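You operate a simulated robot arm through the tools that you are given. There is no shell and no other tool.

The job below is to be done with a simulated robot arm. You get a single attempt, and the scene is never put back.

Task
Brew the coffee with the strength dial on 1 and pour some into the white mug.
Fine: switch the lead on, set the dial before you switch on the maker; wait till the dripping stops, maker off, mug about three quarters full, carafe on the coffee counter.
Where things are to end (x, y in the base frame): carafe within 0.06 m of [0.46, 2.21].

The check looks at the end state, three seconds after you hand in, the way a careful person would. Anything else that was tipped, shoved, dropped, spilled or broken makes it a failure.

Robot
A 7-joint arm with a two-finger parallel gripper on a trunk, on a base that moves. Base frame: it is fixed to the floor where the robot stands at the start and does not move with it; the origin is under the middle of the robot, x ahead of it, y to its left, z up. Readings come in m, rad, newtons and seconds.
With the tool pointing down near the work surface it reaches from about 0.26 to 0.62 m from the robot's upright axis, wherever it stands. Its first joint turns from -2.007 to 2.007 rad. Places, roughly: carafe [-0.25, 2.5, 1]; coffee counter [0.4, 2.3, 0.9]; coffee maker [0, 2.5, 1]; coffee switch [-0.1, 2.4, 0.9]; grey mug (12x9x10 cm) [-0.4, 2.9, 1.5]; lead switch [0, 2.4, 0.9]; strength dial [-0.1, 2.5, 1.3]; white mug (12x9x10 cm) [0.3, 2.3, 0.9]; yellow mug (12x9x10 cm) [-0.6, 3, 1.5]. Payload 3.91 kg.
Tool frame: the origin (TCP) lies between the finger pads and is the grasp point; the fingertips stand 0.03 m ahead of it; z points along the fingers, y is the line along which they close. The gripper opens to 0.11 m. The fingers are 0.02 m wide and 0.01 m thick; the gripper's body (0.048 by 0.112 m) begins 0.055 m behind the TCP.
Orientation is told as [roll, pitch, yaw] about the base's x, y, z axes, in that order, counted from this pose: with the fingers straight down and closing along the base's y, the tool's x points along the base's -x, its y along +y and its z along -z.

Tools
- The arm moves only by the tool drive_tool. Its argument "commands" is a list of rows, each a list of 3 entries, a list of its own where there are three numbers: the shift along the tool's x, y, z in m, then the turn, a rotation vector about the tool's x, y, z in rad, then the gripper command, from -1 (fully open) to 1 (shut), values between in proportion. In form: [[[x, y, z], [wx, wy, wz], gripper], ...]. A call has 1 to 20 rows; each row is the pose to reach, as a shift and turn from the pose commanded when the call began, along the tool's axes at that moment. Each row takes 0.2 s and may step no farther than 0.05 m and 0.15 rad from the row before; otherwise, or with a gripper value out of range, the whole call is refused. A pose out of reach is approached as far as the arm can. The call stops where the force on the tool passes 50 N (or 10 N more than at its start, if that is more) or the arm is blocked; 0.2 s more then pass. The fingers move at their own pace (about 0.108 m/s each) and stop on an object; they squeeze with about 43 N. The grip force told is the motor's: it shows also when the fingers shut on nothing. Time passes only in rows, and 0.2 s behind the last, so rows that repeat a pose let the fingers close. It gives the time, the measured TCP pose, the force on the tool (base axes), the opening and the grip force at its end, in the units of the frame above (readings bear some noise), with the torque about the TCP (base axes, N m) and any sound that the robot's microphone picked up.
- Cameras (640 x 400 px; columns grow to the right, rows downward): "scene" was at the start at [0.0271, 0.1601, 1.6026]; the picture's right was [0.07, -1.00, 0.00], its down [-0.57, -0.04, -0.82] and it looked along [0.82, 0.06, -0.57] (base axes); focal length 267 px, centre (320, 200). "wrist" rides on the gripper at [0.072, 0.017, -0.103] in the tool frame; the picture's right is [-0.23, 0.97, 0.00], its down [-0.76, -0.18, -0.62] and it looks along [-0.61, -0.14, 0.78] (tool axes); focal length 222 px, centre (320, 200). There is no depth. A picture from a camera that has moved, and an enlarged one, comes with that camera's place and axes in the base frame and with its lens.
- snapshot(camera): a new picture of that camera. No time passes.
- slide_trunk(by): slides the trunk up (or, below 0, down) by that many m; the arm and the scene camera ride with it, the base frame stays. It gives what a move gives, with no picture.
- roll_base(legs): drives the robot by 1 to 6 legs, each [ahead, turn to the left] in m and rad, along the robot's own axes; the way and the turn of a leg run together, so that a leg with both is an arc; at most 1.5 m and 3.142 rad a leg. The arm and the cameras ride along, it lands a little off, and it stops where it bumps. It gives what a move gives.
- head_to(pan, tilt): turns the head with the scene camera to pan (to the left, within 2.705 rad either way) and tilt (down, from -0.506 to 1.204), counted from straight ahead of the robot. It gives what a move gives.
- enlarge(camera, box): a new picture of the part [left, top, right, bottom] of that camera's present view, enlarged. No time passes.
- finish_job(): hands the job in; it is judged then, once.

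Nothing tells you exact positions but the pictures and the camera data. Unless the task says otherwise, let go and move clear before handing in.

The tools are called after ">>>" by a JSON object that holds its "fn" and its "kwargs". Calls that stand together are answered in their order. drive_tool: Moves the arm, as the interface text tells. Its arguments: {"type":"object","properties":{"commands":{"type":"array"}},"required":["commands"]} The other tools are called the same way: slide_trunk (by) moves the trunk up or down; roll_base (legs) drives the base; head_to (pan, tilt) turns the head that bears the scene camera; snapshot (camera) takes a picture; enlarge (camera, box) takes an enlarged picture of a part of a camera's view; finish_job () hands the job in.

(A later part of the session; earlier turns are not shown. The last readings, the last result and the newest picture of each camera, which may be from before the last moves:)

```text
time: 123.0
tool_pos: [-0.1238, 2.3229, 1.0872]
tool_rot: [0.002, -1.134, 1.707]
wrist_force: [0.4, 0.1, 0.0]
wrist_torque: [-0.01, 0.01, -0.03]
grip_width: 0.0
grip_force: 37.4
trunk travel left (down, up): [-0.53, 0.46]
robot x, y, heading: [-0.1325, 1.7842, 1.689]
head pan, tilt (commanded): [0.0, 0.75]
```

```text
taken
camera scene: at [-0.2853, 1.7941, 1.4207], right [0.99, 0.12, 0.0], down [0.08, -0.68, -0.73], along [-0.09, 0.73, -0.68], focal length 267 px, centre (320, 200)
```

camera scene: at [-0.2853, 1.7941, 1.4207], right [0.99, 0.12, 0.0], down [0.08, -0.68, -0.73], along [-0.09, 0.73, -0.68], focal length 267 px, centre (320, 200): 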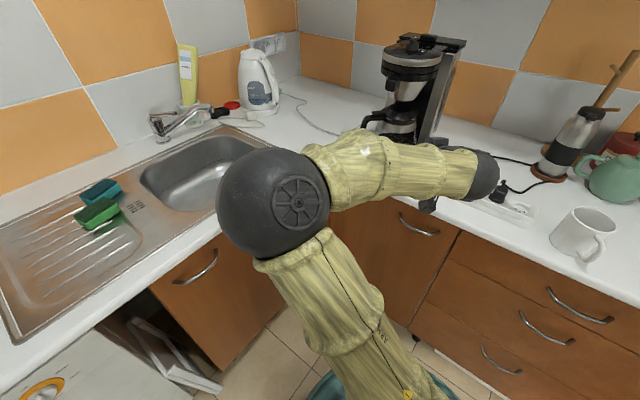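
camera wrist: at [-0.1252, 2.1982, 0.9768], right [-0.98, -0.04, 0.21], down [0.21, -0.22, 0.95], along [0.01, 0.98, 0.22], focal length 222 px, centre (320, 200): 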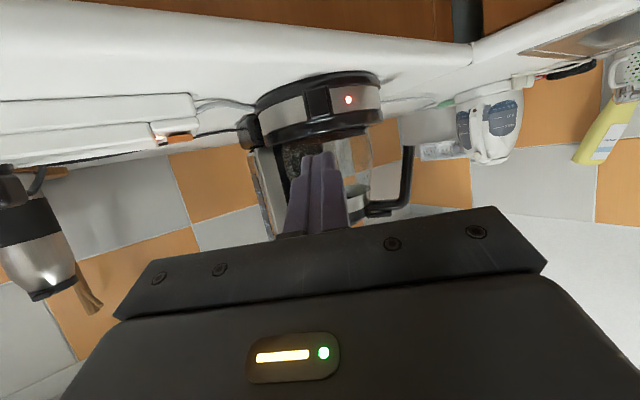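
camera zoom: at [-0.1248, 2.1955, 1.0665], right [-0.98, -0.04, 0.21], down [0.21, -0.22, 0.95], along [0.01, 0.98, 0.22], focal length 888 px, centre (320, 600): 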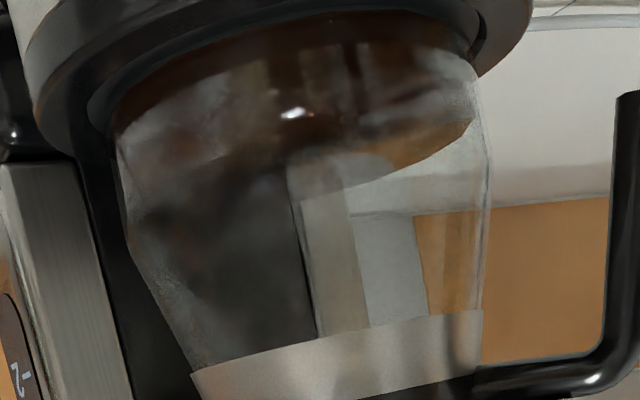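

The level has not changed since 110 s and no stream shows. I wait a few more seconds and check again for stray drips before switching off.

>>> {"fn": "drive_tool", "kwargs": {"commands": [[[0, 0, 0], [0, 0, 0], 1], [[0, 0, 0], [0, 0, 0], 1], [[0, 0, 0], [0, 0, 0], 1], [[0, 0, 0], [0, 0, 0], 1], [[0, 0, 0], [0, 0, 0], 1], [[0, 0, 0], [0, 0, 0], 1], [[0, 0, 0], [0, 0, 0], 1], [[0, 0, 0], [0, 0, 0], 1], [[0, 0, 0], [0, 0, 0], 1], [[0, 0, 0], [0, 0, 0], 1], [[0, 0, 0], [0, 0, 0], 1], [[0, 0, 0], [0, 0, 0], 1], [[0, 0, 0], [0, 0, 0], 1], [[0, 0, 0], [0, 0, 0], 1], [[0, 0, 0], [0, 0, 0], 1], [[0, 0, 0], [0, 0, 0], 1], [[0, 0, 0], [0, 0, 0], 1], [[0, 0, 0], [0, 0, 0], 1], [[0, 0, 0], [0, 0, 0], 1], [[0, 0, 0], [0, 0, 0], 1]]}}

>>> {"fn": "enlarge", "kwargs": {"camera": "wrist", "box": [270, 50, 370, 150]}}

>>> {"fn": "enlarge", "kwargs": {"camera": "scene", "box": [360, 20, 480, 140]}}

```text
time: 127.2
tool_pos: [-0.1244, 2.3213, 1.0869]
tool_rot: [0.0, -1.131, 1.706]
wrist_force: [-0.9, 1.0, 0.4]
wrist_torque: [-0.02, 0.02, -0.02]
grip_width: 0.0001
grip_force: 37.8
trunk travel left (down, up): [-0.53, 0.46]
robot x, y, heading: [-0.1305, 1.7888, 1.69]
head pan, tilt (commanded): [0.0, 0.75]
```

```text
4.00 times, centred on (320, 100) of wrist
camera zoom: at [-0.1248, 2.1955, 1.0666], right [-0.98, -0.04, 0.21], down [0.21, -0.22, 0.95], along [0.01, 0.98, 0.22], focal length 888 px, centre (320, 600)
```

zoom: 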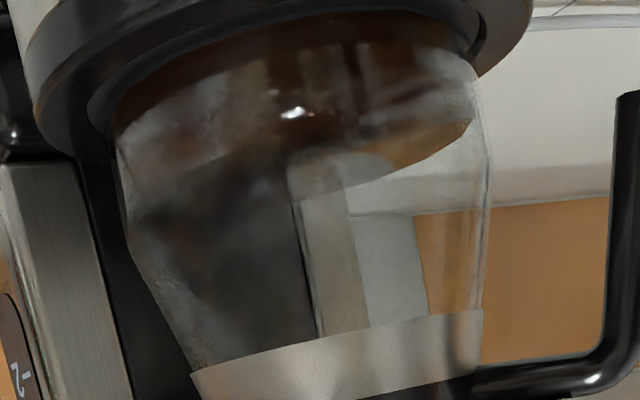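

```text
3.33 times, centred on (420, 80) of scene
camera zoom: at [-0.2853, 1.7941, 1.4207], right [0.99, 0.12, 0.0], down [0.08, -0.68, -0.73], along [-0.09, 0.73, -0.68], focal length 890 px, centre (-13, 600)
```

zoom: 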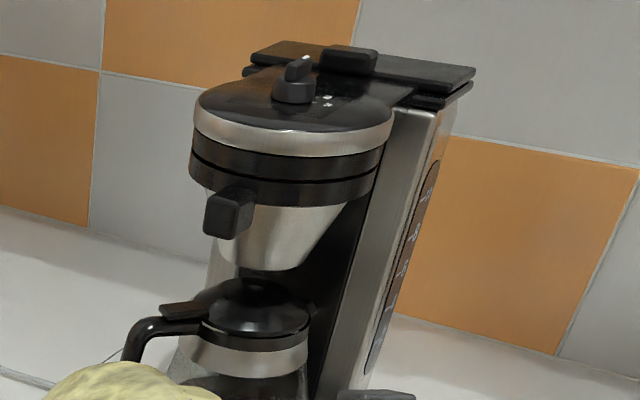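

Dripping has stopped. Now I switch the maker off by pushing the rocker's upper half, coming in with the tip at about z = 0.943.

>>> {"fn": "drive_tool", "kwargs": {"commands": [[[0.027, 0.0002, 0.0256], [0, 0, 0], 1], [[0.054, 0.0003, 0.0512], [0, 0, 0], 1], [[0.081, 0.0005, 0.0768], [0, 0, 0], 1], [[0.1071, 0.0006, 0.1023], [0, 0, 0], 1], [[0.0986, 0.0006, 0.1204], [0, 0, 0], 1], [[0.0922, 0.0006, 0.134], [0, 0, 0], 1]]}}

>>> {"fn": "enlarge", "kwargs": {"camera": "wrist", "box": [240, 90, 400, 240]}}

```text
time: 128.6
tool_pos: [-0.135, 2.4038, 0.9469]
tool_rot: [0.002, -1.135, 1.705]
wrist_force: [-0.2, -0.4, -0.3]
wrist_torque: [0.01, 0.04, 0.01]
grip_width: 0.0002
grip_force: 38.0
trunk travel left (down, up): [-0.53, 0.46]
robot x, y, heading: [-0.1257, 1.7892, 1.689]
head pan, tilt (commanded): [0.0, 0.75]
```

```text
2.67 times, centred on (320, 165) of wrist
camera zoom: at [-0.1366, 2.2772, 0.9267], right [-0.98, -0.04, 0.21], down [0.21, -0.22, 0.95], along [0.01, 0.98, 0.22], focal length 592 px, centre (320, 293)
```

zoom: 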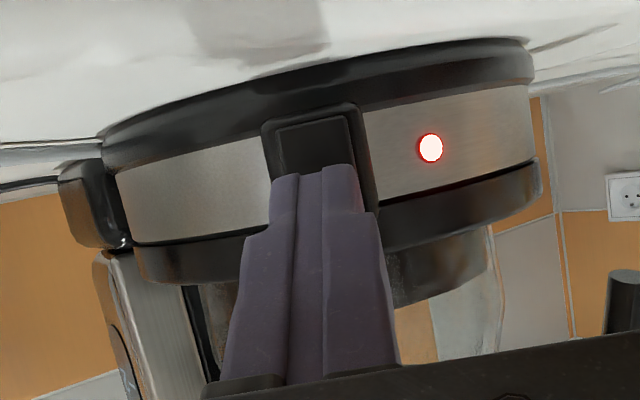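

The tips are at the rocker's upper half. I push in small steps and watch the lamp.

>>> {"fn": "drive_tool", "kwargs": {"commands": [[[-0.0013, 0, 0.0027], [0, 0, 0], 1], [[-0.0025, 0, 0.0054], [0, 0, 0], 1], [[-0.0034, 0, 0.0072], [0, 0, 0], 1], [[-0.0042, 0, 0.009], [0, 0, 0], 1]]}}

>>> {"fn": "enlarge", "kwargs": {"camera": "wrist", "box": [240, 90, 400, 240]}}

```text
time: 129.6
tool_pos: [-0.1374, 2.4127, 0.9473]
tool_rot: [0.002, -1.132, 1.708]
wrist_force: [-0.6, -1.0, -0.3]
wrist_torque: [0.03, -0.02, -0.01]
grip_width: 0.0
grip_force: 38.2
trunk travel left (down, up): [-0.53, 0.46]
robot x, y, heading: [-0.1285, 1.7883, 1.695]
head pan, tilt (commanded): [0.0, 0.75]
```

```text
2.67 times, centred on (320, 165) of wrist
camera zoom: at [-0.1382, 2.2871, 0.9266], right [-0.98, -0.04, 0.21], down [0.21, -0.22, 0.95], along [0.01, 0.98, 0.22], focal length 592 px, centre (320, 293)
```

zoom: 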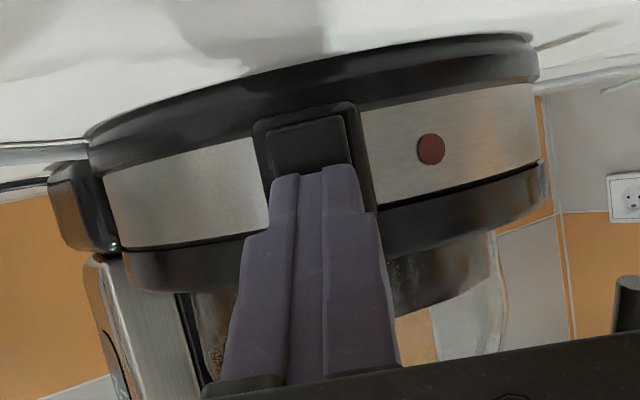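

The lamp is out: the maker is off. I withdraw, rise, and turn the tool towards the carafe handle.

>>> {"fn": "drive_tool", "kwargs": {"commands": [[[0.017, 0, -0.0362], [0, 0, 0], 1], [[0.0297, 0, -0.0634], [0, 0, 0], 1], [[-0.006, 0, -0.08], [-0.06, 0, -0.028], 1], [[-0.046, 0, -0.1], [-0.12, 0, -0.056], 0.6], [[-0.066, 0, -0.11], [-0.18, 0, -0.084], 0.2], [[-0.066, 0, -0.11], [-0.239, 0, -0.112], 0.2]]}}

>>> {"fn": "snapshot", "kwargs": {"camera": "wrist"}}

>>> {"fn": "snapshot", "kwargs": {"camera": "scene"}}

```text
time: 131.0
tool_pos: [-0.1277, 2.3419, 1.0538]
tool_rot: [0.0, -1.133, 1.972]
wrist_force: [-0.1, -0.6, -0.4]
wrist_torque: [-0.01, 0.0, -0.02]
grip_width: 0.0439
grip_force: 0.0
trunk travel left (down, up): [-0.53, 0.46]
robot x, y, heading: [-0.1307, 1.7896, 1.69]
head pan, tilt (commanded): [0.0, 0.75]
```

```text
taken
camera wrist: at [-0.0951, 2.2206, 1.0333], right [-0.93, -0.29, 0.21], down [0.26, -0.15, 0.95], along [-0.25, 0.94, 0.22], focal length 222 px, centre (320, 200)
```

wrist: 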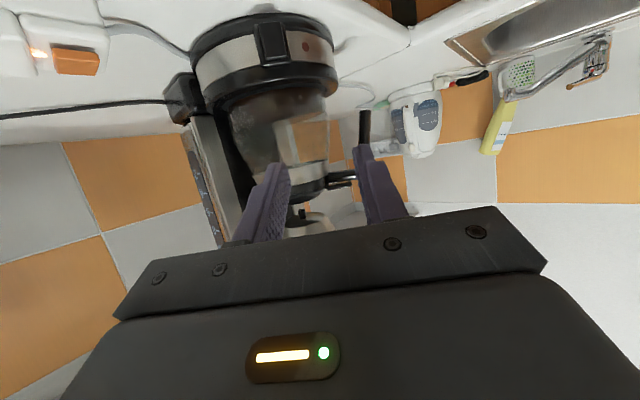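

```text
taken
camera scene: at [-0.2852, 1.7941, 1.4207], right [0.99, 0.12, 0.0], down [0.08, -0.68, -0.73], along [-0.09, 0.73, -0.68], focal length 267 px, centre (320, 200)
```

scene: 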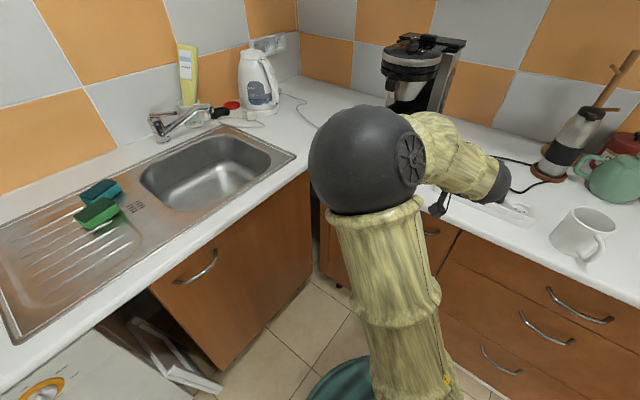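

The gripper faces the carafe now. I move to a spot 10 cm before the handle with the fingers open about 36 mm and look again.

>>> {"fn": "drive_tool", "kwargs": {"commands": [[[-0.0137, 0.015, 0.0283], [0, 0, 0], 0.345], [[-0.0274, 0.03, 0.0565], [0, 0, 0], 0.345], [[-0.0411, 0.0451, 0.0848], [0, 0, 0], 0.345]]}}

>>> {"fn": "snapshot", "kwargs": {"camera": "wrist"}}

>>> {"fn": "snapshot", "kwargs": {"camera": "scene"}}

```text
time: 131.8
tool_pos: [-0.2061, 2.4103, 1.0557]
tool_rot: [0.001, -1.133, 1.972]
wrist_force: [0.3, 1.0, -0.1]
wrist_torque: [0.01, 0.0, 0.0]
grip_width: 0.0363
grip_force: 0.0
trunk travel left (down, up): [-0.53, 0.46]
robot x, y, heading: [-0.1298, 1.7913, 1.691]
head pan, tilt (commanded): [0.0, 0.75]
```

```text
taken
camera wrist: at [-0.1731, 2.289, 1.0346], right [-0.93, -0.29, 0.21], down [0.26, -0.15, 0.95], along [-0.25, 0.94, 0.22], focal length 222 px, centre (320, 200)
```

wrist: 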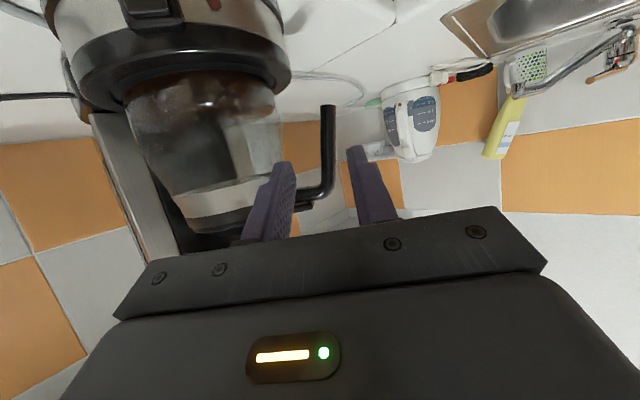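

```text
taken
camera scene: at [-0.2854, 1.7943, 1.4207], right [0.99, 0.12, 0.0], down [0.08, -0.68, -0.73], along [-0.09, 0.73, -0.68], focal length 267 px, centre (320, 200)
```

scene: 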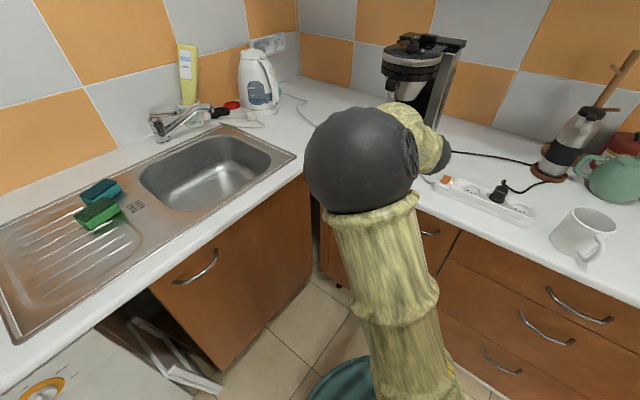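

The handle's bar shows right between the fingers. I enlarge to measure it and check alignment.

>>> {"fn": "enlarge", "kwargs": {"camera": "wrist", "box": [260, 90, 380, 220]}}

```text
3.08 times, centred on (320, 155) of wrist
camera zoom: at [-0.1731, 2.289, 1.0346], right [-0.93, -0.29, 0.21], down [0.26, -0.15, 0.95], along [-0.25, 0.94, 0.22], focal length 684 px, centre (320, 338)
```

zoom: 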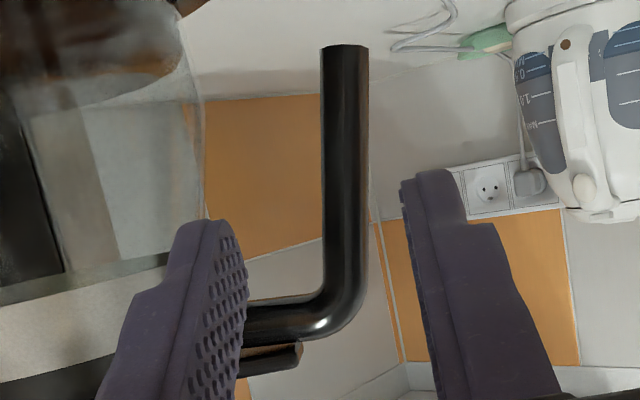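

The bar is 14 mm thick, centred at about [-0.249, 2.503] at mid-height, and there is about 1 cm between inner finger and glass. I move forward so the bar comes between the pads.

>>> {"fn": "drive_tool", "kwargs": {"commands": [[[-0.0084, 0.0015, 0.0242], [0, 0, 0], 0.345], [[-0.0168, 0.0033, 0.0485], [0, 0, 0], 0.345], [[-0.0252, 0.0033, 0.0727], [0, 0, 0], 0.345], [[-0.0336, 0.0033, 0.0969], [0, 0, 0], 0.345]]}}

>>> {"fn": "enlarge", "kwargs": {"camera": "wrist", "box": [240, 60, 400, 220]}}

```text
time: 132.8
tool_pos: [-0.2486, 2.505, 1.0444]
tool_rot: [0.0, -1.134, 1.973]
wrist_force: [0.7, 0.7, 0.0]
wrist_torque: [-0.01, 0.01, 0.0]
grip_width: 0.0361
grip_force: 0.1
trunk travel left (down, up): [-0.53, 0.46]
robot x, y, heading: [-0.1287, 1.7896, 1.693]
head pan, tilt (commanded): [0.0, 0.75]
```

```text
2.50 times, centred on (320, 140) of wrist
camera zoom: at [-0.2165, 2.3831, 1.0237], right [-0.93, -0.29, 0.21], down [0.26, -0.15, 0.95], along [-0.25, 0.94, 0.22], focal length 555 px, centre (320, 350)
```

zoom: 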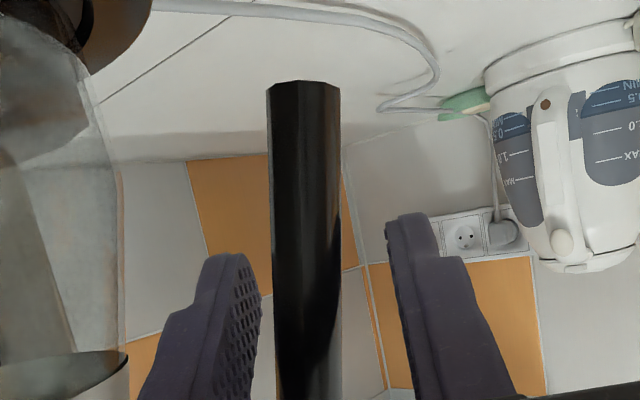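

The bar is between the pads, about 3 mm off-centre. I centre on it and close the fingers.

>>> {"fn": "drive_tool", "kwargs": {"commands": [[[0, -0.0027, 0], [0, 0, 0], 0.345], [[0, -0.0027, 0], [0, 0, 0], 0.6], [[0, -0.0027, 0], [0, 0, 0], 0.75], [[0, -0.0027, 0], [0, 0, 0], 1], [[0, -0.0027, 0], [0, 0, 0], 1]]}}

>>> {"fn": "enlarge", "kwargs": {"camera": "wrist", "box": [240, 60, 400, 220]}}

>>> {"fn": "snapshot", "kwargs": {"camera": "scene"}}

```text
time: 134.0
tool_pos: [-0.2474, 2.5052, 1.0429]
tool_rot: [0.002, -1.13, 1.974]
wrist_force: [1.2, 1.3, -6.6]
wrist_torque: [-0.3, 0.56, 0.03]
grip_width: 0.016
grip_force: 43.1
trunk travel left (down, up): [-0.53, 0.46]
robot x, y, heading: [-0.1293, 1.7894, 1.694]
head pan, tilt (commanded): [0.0, 0.75]
```

```text
2.50 times, centred on (320, 140) of wrist
camera zoom: at [-0.2152, 2.3838, 1.0217], right [-0.93, -0.29, 0.21], down [0.26, -0.15, 0.95], along [-0.25, 0.94, 0.21], focal length 555 px, centre (320, 350)
```

zoom: 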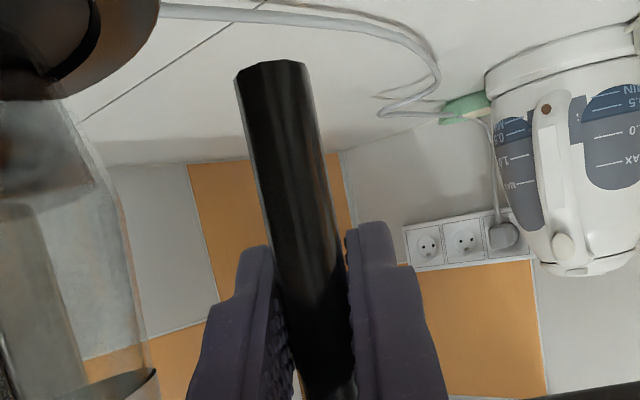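

```text
taken
camera scene: at [-0.2859, 1.7955, 1.4205], right [0.99, 0.12, 0.0], down [0.08, -0.68, -0.73], along [-0.09, 0.73, -0.68], focal length 267 px, centre (320, 200)
```

scene: 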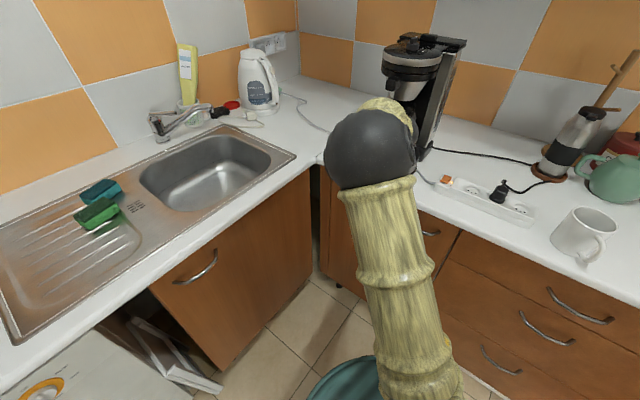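

The flat pads aligned the slanting bar and so tipped the carafe about 10° with the spout side up. I roll the tool back clockwise by the same amount to set it level while keeping the firm grip.

>>> {"fn": "drive_tool", "kwargs": {"commands": [[[0, 0, 0], [0, 0, 0.045], 1], [[0, 0, 0], [0, 0, 0.09], 1], [[0, 0, 0], [0, 0, 0.135], 1], [[0, 0, 0], [0, 0, 0.17], 1]]}}

>>> {"fn": "snapshot", "kwargs": {"camera": "wrist"}}

>>> {"fn": "enlarge", "kwargs": {"camera": "scene", "box": [340, 20, 480, 190]}}

```text
time: 135.0
tool_pos: [-0.2441, 2.505, 1.047]
tool_rot: [0.346, -1.109, 1.585]
wrist_force: [2.6, 7.6, 5.3]
wrist_torque: [0.83, -0.2, 0.29]
grip_width: 0.0156
grip_force: 42.4
trunk travel left (down, up): [-0.53, 0.46]
robot x, y, heading: [-0.1276, 1.789, 1.69]
head pan, tilt (commanded): [0.0, 0.75]
```

```text
taken
camera wrist: at [-0.2245, 2.3809, 1.0287], right [-0.91, -0.21, 0.35], down [0.38, -0.12, 0.92], along [-0.15, 0.97, 0.19], focal length 222 px, centre (320, 200)
```

wrist: 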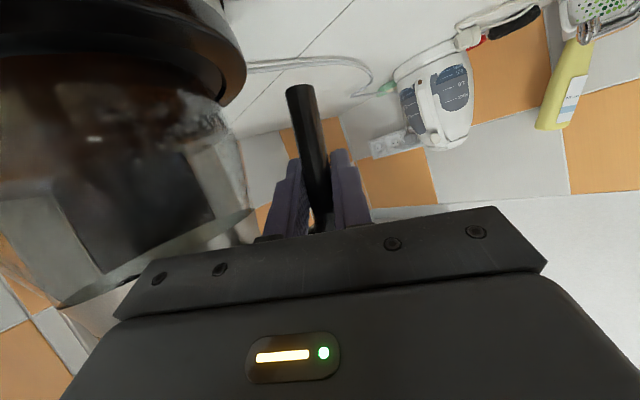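

```text
2.35 times, centred on (410, 105) of scene
camera zoom: at [-0.2848, 1.7948, 1.421], right [0.99, 0.12, 0.0], down [0.08, -0.68, -0.73], along [-0.09, 0.73, -0.68], focal length 628 px, centre (108, 424)
```

zoom: 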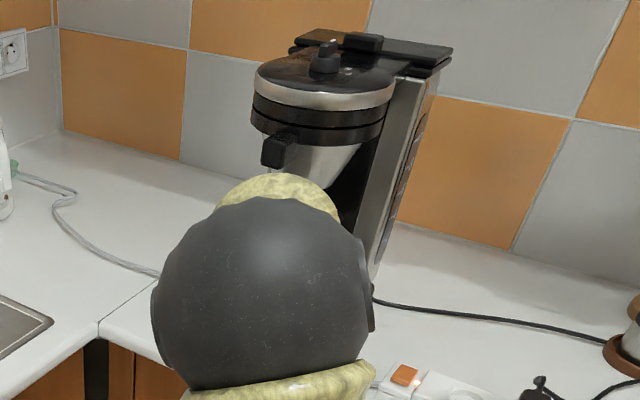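

Forces are small. I enlarge the wrist view to see whether the carafe stands level on the plate.

>>> {"fn": "enlarge", "kwargs": {"camera": "wrist", "box": [0, 0, 360, 280]}}

```text
1.43 times, centred on (180, 140) of wrist
camera zoom: at [-0.2245, 2.3809, 1.0287], right [-0.91, -0.21, 0.35], down [0.38, -0.12, 0.92], along [-0.15, 0.97, 0.19], focal length 317 px, centre (520, 286)
```

zoom: 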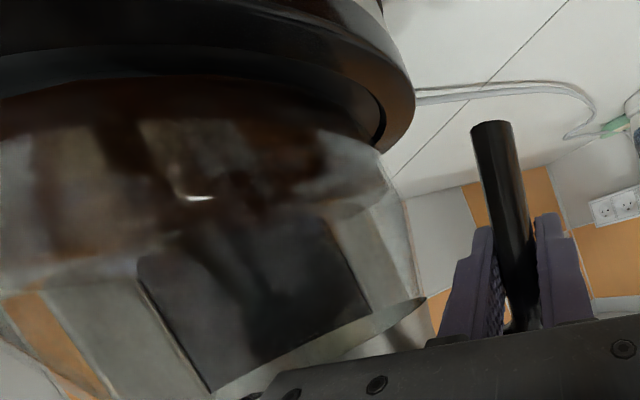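

The bar leans 12° as it should with the carafe upright, so the carafe stands level on its plate. I lift it a few millimetres and watch the forces.

>>> {"fn": "drive_tool", "kwargs": {"commands": [[[-0.0018, 0.0003, -0.0008], [0, 0, 0], 1], [[-0.0036, 0.0006, -0.0017], [0, 0, 0], 1], [[-0.0036, 0.0006, -0.0017], [0, 0, 0], 1]]}}

```text
time: 135.8
tool_pos: [-0.2473, 2.5046, 1.0464]
tool_rot: [0.347, -1.103, 1.587]
wrist_force: [1.7, -1.6, -4.6]
wrist_torque: [-0.21, 0.46, -0.05]
grip_width: 0.0158
grip_force: 43.2
trunk travel left (down, up): [-0.53, 0.46]
robot x, y, heading: [-0.1304, 1.7882, 1.696]
head pan, tilt (commanded): [0.0, 0.75]
```

The load is coming onto the gripper (about 5 N). I lift 5 mm more.

>>> {"fn": "drive_tool", "kwargs": {"commands": [[[-0.0018, 0.0003, -0.0008], [0, 0, 0], 1], [[-0.0036, 0.0006, -0.0017], [0, 0, 0], 1], [[-0.0045, 0.0008, -0.0021], [0, 0, 0], 1], [[-0.0045, 0.0008, -0.0021], [0, 0, 0], 1]]}}

>>> {"fn": "snapshot", "kwargs": {"camera": "wrist"}}

```text
time: 136.8
tool_pos: [-0.2477, 2.5045, 1.0521]
tool_rot: [0.347, -1.103, 1.586]
wrist_force: [0.3, -0.8, -7.7]
wrist_torque: [-0.24, 0.63, 0.0]
grip_width: 0.0156
grip_force: 43.1
trunk travel left (down, up): [-0.53, 0.46]
robot x, y, heading: [-0.1277, 1.7916, 1.688]
head pan, tilt (commanded): [0.0, 0.75]
```

```text
taken
camera wrist: at [-0.2259, 2.3807, 1.0355], right [-0.91, -0.21, 0.35], down [0.38, -0.12, 0.92], along [-0.15, 0.97, 0.19], focal length 222 px, centre (320, 200)
```

wrist: 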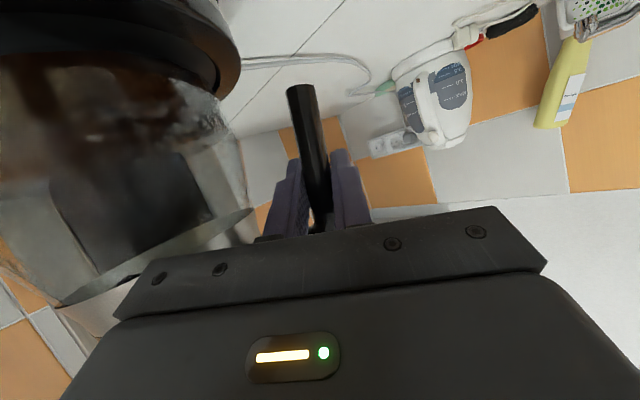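

The weight reads 7.7 N with the expected torque, so it is about free of the plate. I lift 4 mm more to check that the load stays constant.

>>> {"fn": "drive_tool", "kwargs": {"commands": [[[-0.0018, 0.0003, -0.0008], [0, 0, 0], 1], [[-0.0036, 0.0006, -0.0017], [0, 0, 0], 1], [[-0.0036, 0.0006, -0.0017], [0, 0, 0], 1]]}}

>>> {"fn": "enlarge", "kwargs": {"camera": "wrist", "box": [0, 0, 300, 240]}}

```text
time: 137.6
tool_pos: [-0.2464, 2.5058, 1.0575]
tool_rot: [0.346, -1.103, 1.585]
wrist_force: [0.1, 0.5, -6.4]
wrist_torque: [-0.19, 0.65, -0.04]
grip_width: 0.0158
grip_force: 43.0
trunk travel left (down, up): [-0.53, 0.46]
robot x, y, heading: [-0.1275, 1.7893, 1.691]
head pan, tilt (commanded): [0.0, 0.75]
```

```text
1.67 times, centred on (150, 120) of wrist
camera zoom: at [-0.226, 2.3807, 1.0399], right [-0.91, -0.21, 0.35], down [0.38, -0.12, 0.92], along [-0.15, 0.97, 0.19], focal length 370 px, centre (603, 333)
```

zoom: 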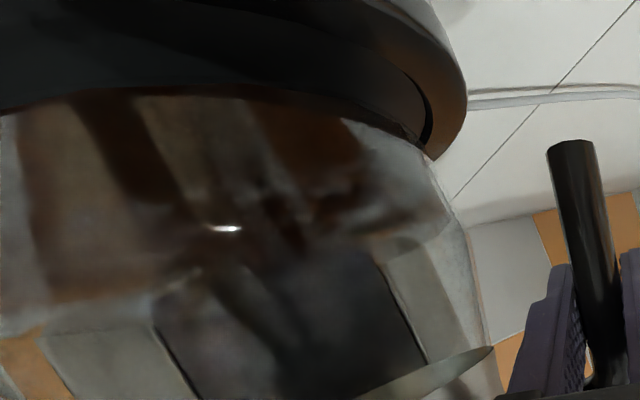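

The load is steady at about 7 N, so the carafe hangs free. I draw it out towards the front, along -y, slowly at first.

>>> {"fn": "drive_tool", "kwargs": {"commands": [[[0.0023, 0.0016, -0.0042], [0, 0, 0], 1], [[0.0045, 0.0032, -0.0083], [0, 0, 0], 1], [[0.009, 0.0064, -0.0167], [0, 0, 0], 1], [[0.0135, 0.0096, -0.025], [0, 0, 0], 1]]}}

>>> {"fn": "snapshot", "kwargs": {"camera": "wrist"}}

```text
time: 138.6
tool_pos: [-0.2461, 2.4741, 1.0562]
tool_rot: [0.342, -1.104, 1.587]
wrist_force: [0.2, 0.0, -6.4]
wrist_torque: [-0.23, 0.64, -0.01]
grip_width: 0.0158
grip_force: 42.7
trunk travel left (down, up): [-0.53, 0.46]
robot x, y, heading: [-0.1274, 1.7893, 1.69]
head pan, tilt (commanded): [0.0, 0.75]
```

```text
taken
camera wrist: at [-0.2255, 2.3506, 1.0396], right [-0.91, -0.21, 0.35], down [0.38, -0.12, 0.92], along [-0.15, 0.97, 0.19], focal length 222 px, centre (320, 200)
```

wrist: 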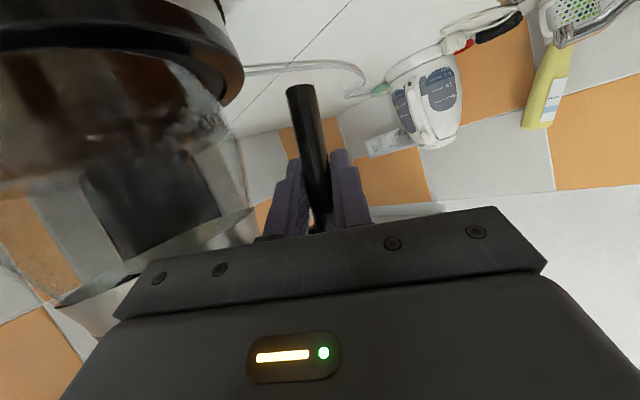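

It slides out freely. I bring it further out and then lift it clear.

>>> {"fn": "drive_tool", "kwargs": {"commands": [[[0.0135, 0.0096, -0.025], [0, 0, 0], 1], [[0.027, 0.0191, -0.05], [0, 0, 0], 1], [[0.036, 0.0255, -0.0667], [0, 0, 0], 1], [[0.045, 0.0319, -0.0833], [0, 0, 0], 1], [[0.0183, 0.0365, -0.096], [0, 0, 0], 1], [[-0.0085, 0.0411, -0.1087], [0, 0, 0], 1]]}}

>>> {"fn": "snapshot", "kwargs": {"camera": "wrist"}}

>>> {"fn": "snapshot", "kwargs": {"camera": "scene"}}

```text
time: 140.0
tool_pos: [-0.2473, 2.3753, 1.117]
tool_rot: [0.349, -1.103, 1.584]
wrist_force: [-0.5, 0.4, -7.1]
wrist_torque: [-0.22, 0.64, 0.0]
grip_width: 0.0159
grip_force: 42.8
trunk travel left (down, up): [-0.53, 0.46]
robot x, y, heading: [-0.1299, 1.7875, 1.692]
head pan, tilt (commanded): [0.0, 0.75]
```

```text
taken
camera wrist: at [-0.2261, 2.2506, 1.0998], right [-0.91, -0.21, 0.35], down [0.38, -0.12, 0.92], along [-0.15, 0.97, 0.19], focal length 222 px, centre (320, 200)
```

wrist: 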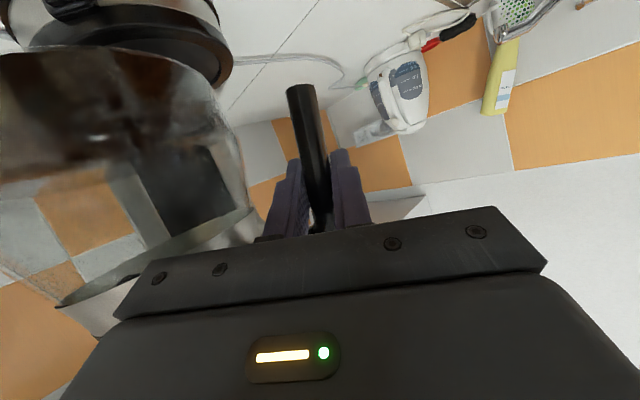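

```text
taken
camera scene: at [-0.2852, 1.7946, 1.4207], right [0.99, 0.12, 0.0], down [0.08, -0.68, -0.73], along [-0.09, 0.73, -0.68], focal length 267 px, centre (320, 200)
```

scene: 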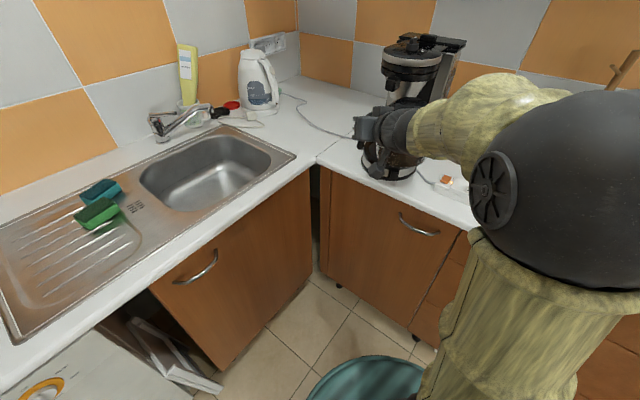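

The carafe is out and level. I enlarge the scene view to judge how much coffee it holds.

>>> {"fn": "enlarge", "kwargs": {"camera": "scene", "box": [340, 80, 460, 200]}}

>>> {"fn": "enlarge", "kwargs": {"camera": "wrist", "box": [0, 0, 300, 300]}}

```text
3.33 times, centred on (400, 140) of scene
camera zoom: at [-0.2852, 1.7946, 1.4207], right [0.99, 0.12, 0.0], down [0.08, -0.68, -0.73], along [-0.09, 0.73, -0.68], focal length 890 px, centre (53, 400)
```

zoom: 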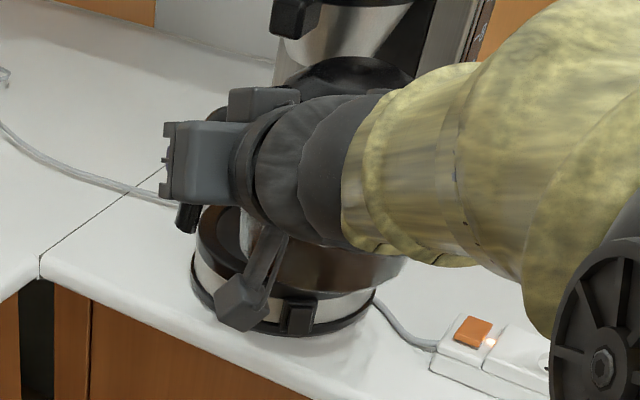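

```text
1.33 times, centred on (150, 150) of wrist
camera zoom: at [-0.2261, 2.2506, 1.0998], right [-0.91, -0.21, 0.35], down [0.38, -0.12, 0.92], along [-0.15, 0.97, 0.19], focal length 296 px, centre (547, 267)
```

zoom: 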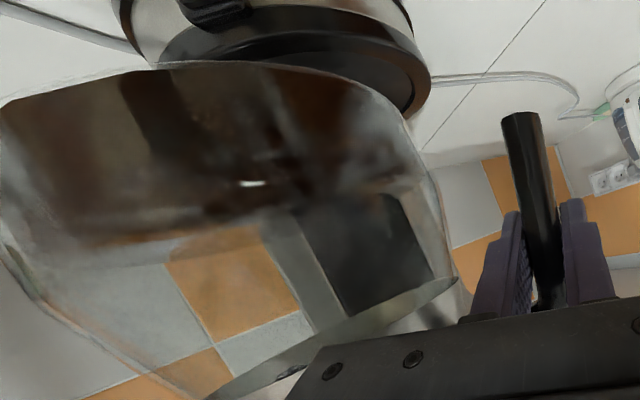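

I estimate about 0.35–0.4 l in the carafe, somewhat more than the mug needs. I draw the carafe back and up, then turn the base right so that it comes to the left of the mug.

>>> {"fn": "drive_tool", "kwargs": {"commands": [[[0.0075, 0.0053, -0.0139], [0, 0, 0], 1], [[0.0225, 0.0159, -0.0417], [0, 0, 0], 1], [[-0.0022, 0.0201, -0.0534], [0, 0, 0], 1], [[-0.0269, 0.0244, -0.0652], [0, 0, 0], 1], [[-0.0516, 0.0286, -0.0769], [0, 0, 0], 1]]}}

>>> {"fn": "roll_base", "kwargs": {"legs": [[0, -0.32], [0, -0.326]]}}

>>> {"fn": "snapshot", "kwargs": {"camera": "scene"}}

>>> {"fn": "snapshot", "kwargs": {"camera": "wrist"}}

```text
time: 141.2
tool_pos: [-0.2463, 2.3245, 1.1984]
tool_rot: [0.351, -1.104, 1.583]
wrist_force: [0.4, -0.4, -5.9]
wrist_torque: [-0.19, 0.62, 0.0]
grip_width: 0.0157
grip_force: 43.4
trunk travel left (down, up): [-0.53, 0.46]
robot x, y, heading: [-0.1297, 1.7903, 1.696]
head pan, tilt (commanded): [0.0, 0.75]
```

```text
time: 144.4
tool_pos: [0.1018, 2.2854, 1.1981]
tool_rot: [0.348, -1.103, 0.936]
wrist_force: [-0.2, 0.1, -6.9]
wrist_torque: [0.18, 0.63, -0.01]
grip_width: 0.0159
grip_force: 43.4
trunk travel left (down, up): [-0.53, 0.46]
robot x, y, heading: [-0.1286, 1.7879, 1.042]
head pan, tilt (commanded): [0.0, 0.75]
```

```text
taken
camera scene: at [-0.2506, 1.8873, 1.4207], right [0.86, -0.51, 0.0], down [-0.34, -0.59, -0.73], along [0.37, 0.63, -0.68], focal length 267 px, centre (320, 200)
```

scene: 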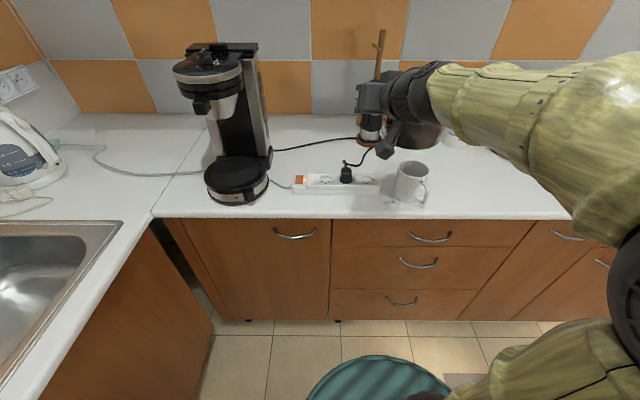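

```text
taken
camera wrist: at [0.0427, 2.174, 1.1816], right [-0.85, 0.39, 0.35], down [0.23, -0.33, 0.92], along [0.47, 0.86, 0.19], focal length 222 px, centre (320, 200)
```

wrist: 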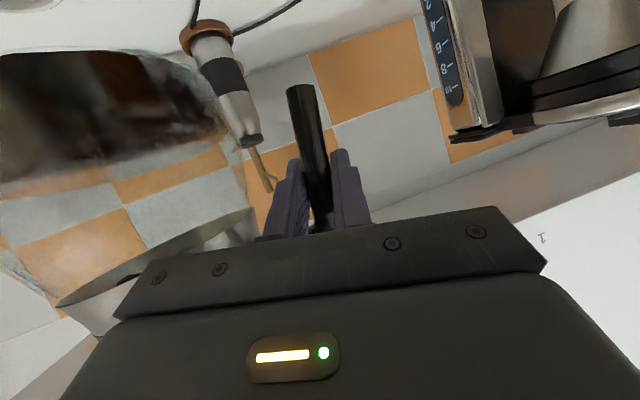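

The carafe now hangs above and left of the mug. I enlarge the view to check where the spout is relative to the mug.

>>> {"fn": "enlarge", "kwargs": {"camera": "scene", "box": [340, 50, 480, 220]}}

```text
2.35 times, centred on (410, 135) of scene
camera zoom: at [-0.2506, 1.8873, 1.4207], right [0.86, -0.51, 0.0], down [-0.34, -0.59, -0.73], along [0.37, 0.63, -0.68], focal length 628 px, centre (108, 353)
```

zoom: 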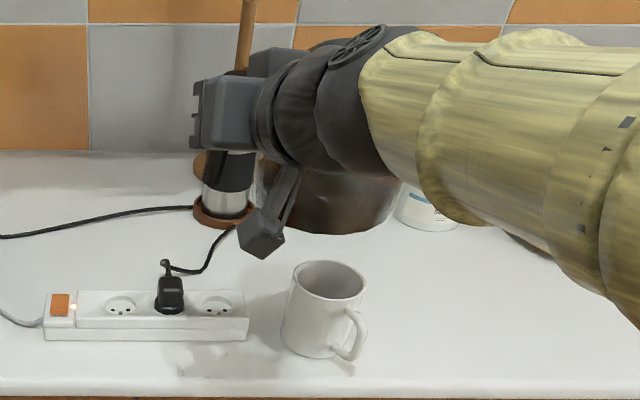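

The carafe's centre sits about 0.115 m beyond the grip, so the spout is some 0.176 m from it. I tilt to 45° first, with the spout staying over the mug, which should be short of pouring, and check the view.

>>> {"fn": "drive_tool", "kwargs": {"commands": [[[-0.001, 0.0004, 0.0017], [-0.0418, 0.0072, 0.0906], 1], [[-0.002, 0.0008, 0.0034], [-0.0835, 0.0144, 0.1811], 1], [[-0.003, 0.0013, 0.005], [-0.1253, 0.0216, 0.2717], 1], [[-0.004, 0.0017, 0.0067], [-0.1671, 0.0288, 0.3622], 1], [[-0.005, 0.0021, 0.0084], [-0.2089, 0.036, 0.4528], 1], [[-0.006, 0.0026, 0.0101], [-0.2506, 0.0432, 0.5434], 1], [[-0.007, 0.003, 0.0118], [-0.2924, 0.0504, 0.6339], 1], [[-0.008, 0.0034, 0.0135], [-0.3279, 0.0565, 0.7109], 1]]}}

>>> {"fn": "snapshot", "kwargs": {"camera": "scene"}}

>>> {"fn": "enlarge", "kwargs": {"camera": "scene", "box": [340, 50, 500, 220]}}

>>> {"fn": "snapshot", "kwargs": {"camera": "wrist"}}

```text
time: 146.2
tool_pos: [0.1032, 2.3032, 1.2005]
tool_rot: [1.215, -0.536, 0.26]
wrist_force: [-0.1, 0.1, -7.3]
wrist_torque: [0.09, 0.31, 0.02]
grip_width: 0.0159
grip_force: 43.1
trunk travel left (down, up): [-0.53, 0.46]
robot x, y, heading: [-0.1267, 1.7921, 1.039]
head pan, tilt (commanded): [0.0, 0.75]
```

```text
taken
camera scene: at [-0.2507, 1.8874, 1.4207], right [0.86, -0.51, 0.0], down [-0.34, -0.59, -0.73], along [0.37, 0.63, -0.68], focal length 267 px, centre (320, 200)
```

scene: 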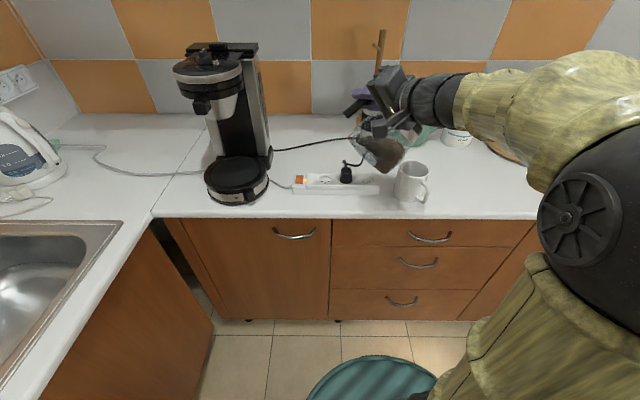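

```text
2.35 times, centred on (420, 135) of scene
camera zoom: at [-0.2507, 1.8874, 1.4207], right [0.86, -0.51, 0.0], down [-0.34, -0.59, -0.73], along [0.37, 0.63, -0.68], focal length 628 px, centre (85, 353)
```

zoom: 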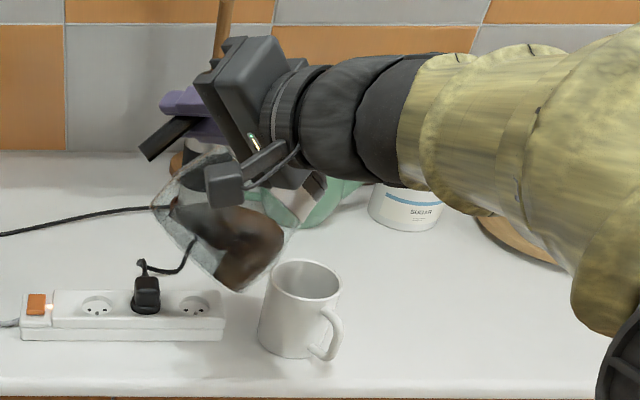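

```text
taken
camera wrist: at [0.0406, 2.1914, 1.2094], right [-0.35, 0.26, 0.9], down [0.77, -0.46, 0.43], along [0.53, 0.85, -0.04], focal length 222 px, centre (320, 200)
```

wrist: 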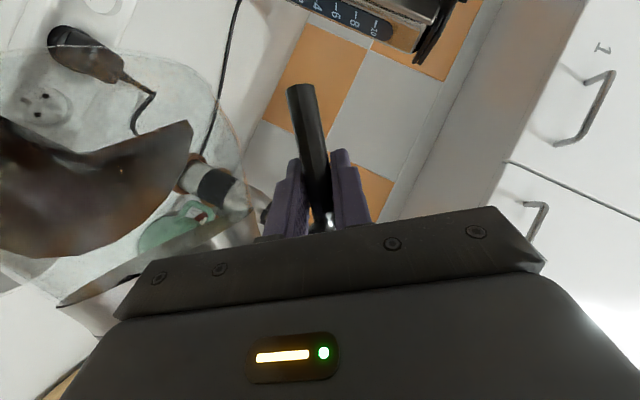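

The coffee has pooled at the spout side and nothing has flowed yet. I zoom in on the neck and mug to find the spout's tip.

>>> {"fn": "enlarge", "kwargs": {"camera": "scene", "box": [370, 85, 440, 155]}}

>>> {"fn": "enlarge", "kwargs": {"camera": "wrist", "box": [0, 80, 280, 340]}}

```text
5.71 times, centred on (405, 120) of scene
camera zoom: at [-0.2507, 1.8874, 1.4207], right [0.86, -0.51, 0.0], down [-0.34, -0.59, -0.73], along [0.37, 0.63, -0.68], focal length 1525 px, centre (-166, 657)
```

zoom: 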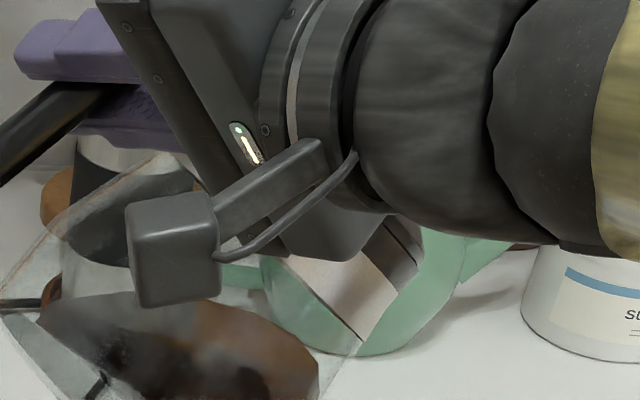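

```text
1.54 times, centred on (140, 210) of wrist
camera zoom: at [0.0406, 2.1914, 1.2094], right [-0.35, 0.26, 0.9], down [0.77, -0.46, 0.43], along [0.53, 0.85, -0.04], focal length 342 px, centre (597, 185)
```

zoom: 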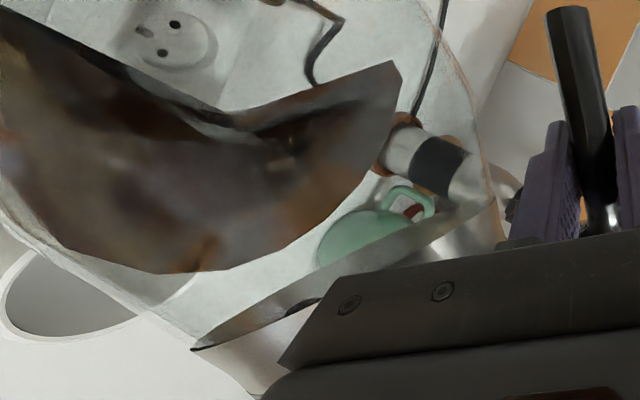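

The spout's tip is plumb above the mug. I tilt on to 60°, shifting so the spout stays over the mug, then pause and look.

>>> {"fn": "drive_tool", "kwargs": {"commands": [[[-0.004, -0.0033, -0.0021], [-0.0274, 0.0047, 0.0593], 1], [[-0.0079, -0.0066, -0.0042], [-0.0547, 0.0095, 0.1187], 1], [[-0.0119, -0.0098, -0.0063], [-0.0821, 0.0142, 0.178], 1], [[-0.0158, -0.0131, -0.0084], [-0.1094, 0.0189, 0.2373], 1], [[-0.0158, -0.0131, -0.0084], [-0.1094, 0.0189, 0.2373], 1]]}}

>>> {"fn": "enlarge", "kwargs": {"camera": "scene", "box": [340, 70, 480, 220]}}

>>> {"fn": "snapshot", "kwargs": {"camera": "wrist"}}

```text
time: 147.4
tool_pos: [0.1245, 2.2942, 1.2006]
tool_rot: [1.347, -0.302, 0.206]
wrist_force: [0.5, 1.1, -7.4]
wrist_torque: [0.07, 0.12, -0.01]
grip_width: 0.0159
grip_force: 42.7
trunk travel left (down, up): [-0.53, 0.46]
robot x, y, heading: [-0.1299, 1.787, 1.043]
head pan, tilt (commanded): [0.0, 0.75]
```

```text
2.67 times, centred on (410, 145) of scene
camera zoom: at [-0.2507, 1.8873, 1.4207], right [0.86, -0.51, 0.0], down [-0.34, -0.59, -0.73], along [0.37, 0.63, -0.68], focal length 712 px, centre (80, 347)
```

zoom: 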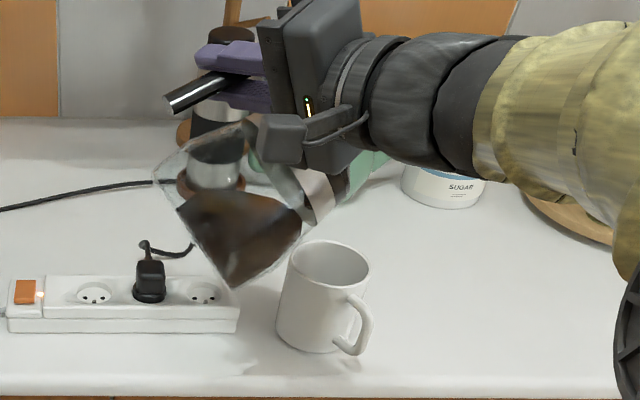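

```text
taken
camera wrist: at [0.0646, 2.1827, 1.2178], right [-0.11, 0.2, 0.97], down [0.85, -0.48, 0.19], along [0.51, 0.85, -0.12], focal length 222 px, centre (320, 200)
```

wrist: 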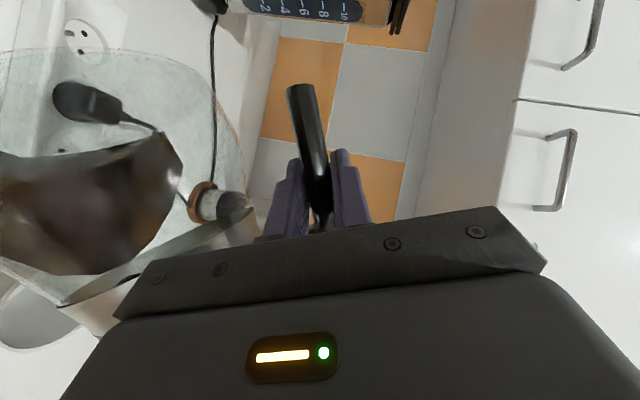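

No coffee has flowed at 60°. Better figures put the mug's centre at [0.2655, 2.266] with its rim near z = 0.986, so I shift the spout about 1 cm right as I tilt on to 68°.

>>> {"fn": "drive_tool", "kwargs": {"commands": [[[-0.0085, -0.005, -0.001], [0, 0, 0], 1], [[-0.017, -0.01, -0.002], [0, 0, 0], 1], [[-0.0256, -0.0149, -0.0029], [-0.0195, 0.0034, 0.0423], 1], [[-0.0256, -0.0149, -0.0029], [-0.039, 0.0067, 0.0845], 1], [[-0.0256, -0.0149, -0.0029], [-0.0585, 0.0101, 0.1268], 1], [[-0.0256, -0.0149, -0.0029], [-0.0585, 0.0101, 0.1268], 1]]}}

>>> {"fn": "enlarge", "kwargs": {"camera": "scene", "box": [340, 70, 480, 220]}}

>>> {"fn": "snapshot", "kwargs": {"camera": "wrist"}}

```text
time: 148.8
tool_pos: [0.1536, 2.2936, 1.1952]
tool_rot: [1.41, -0.176, 0.193]
wrist_force: [-0.9, 0.5, -7.7]
wrist_torque: [0.06, 0.02, -0.02]
grip_width: 0.0159
grip_force: 43.4
trunk travel left (down, up): [-0.53, 0.46]
robot x, y, heading: [-0.1267, 1.7864, 1.04]
head pan, tilt (commanded): [0.0, 0.75]
```

```text
2.67 times, centred on (410, 145) of scene
camera zoom: at [-0.2507, 1.8874, 1.4207], right [0.86, -0.51, 0.0], down [-0.34, -0.59, -0.73], along [0.37, 0.63, -0.68], focal length 712 px, centre (80, 347)
```

zoom: 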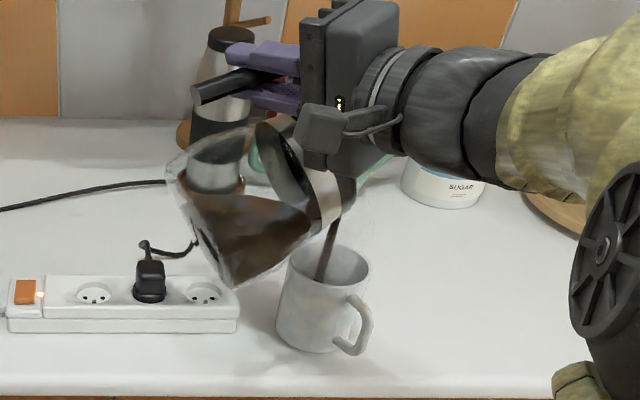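

```text
taken
camera wrist: at [0.0962, 2.1822, 1.2163], right [0.02, 0.16, 0.99], down [0.87, -0.49, 0.06], along [0.49, 0.86, -0.16], focal length 222 px, centre (320, 200)
```

wrist: 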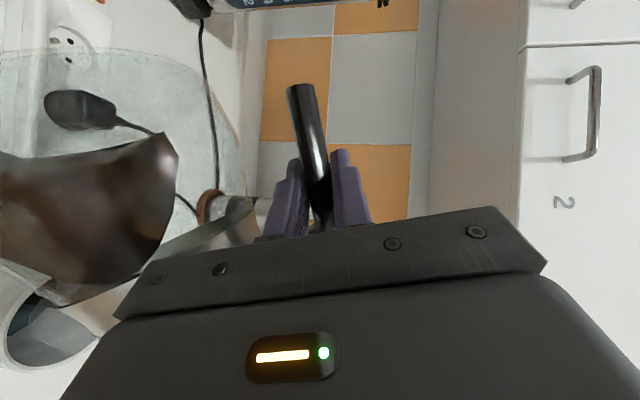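

Coffee is streaming into the mug, well inside the rim. I hold this tilt for a moment and watch the level.

>>> {"fn": "drive_tool", "kwargs": {"commands": [[[0, 0, 0], [0, 0, 0], 1], [[0, 0, 0], [0, 0, 0], 1]]}}

>>> {"fn": "enlarge", "kwargs": {"camera": "scene", "box": [380, 130, 450, 210]}}

>>> {"fn": "enlarge", "kwargs": {"camera": "wrist", "box": [0, 120, 200, 380]}}

```text
time: 149.4
tool_pos: [0.1536, 2.295, 1.1947]
tool_rot: [1.409, -0.177, 0.19]
wrist_force: [-0.1, 0.1, -6.4]
wrist_torque: [0.05, 0.04, 0.0]
grip_width: 0.0156
grip_force: 43.5
trunk travel left (down, up): [-0.53, 0.46]
robot x, y, heading: [-0.1274, 1.7887, 1.043]
head pan, tilt (commanded): [0.0, 0.75]
```

```text
5.00 times, centred on (415, 170) of scene
camera zoom: at [-0.2507, 1.8873, 1.4207], right [0.86, -0.51, 0.0], down [-0.34, -0.59, -0.73], along [0.37, 0.63, -0.68], focal length 1334 px, centre (-155, 350)
```

zoom: 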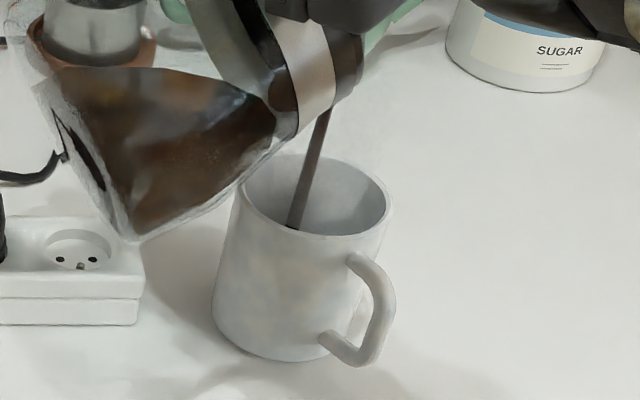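

```text
1.54 times, centred on (100, 250) of wrist
camera zoom: at [0.0962, 2.1821, 1.2164], right [0.02, 0.16, 0.99], down [0.87, -0.49, 0.06], along [0.49, 0.86, -0.15], focal length 342 px, centre (658, 123)
```

zoom: 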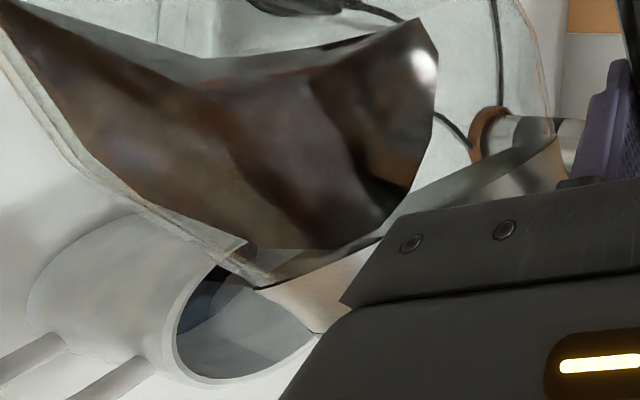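

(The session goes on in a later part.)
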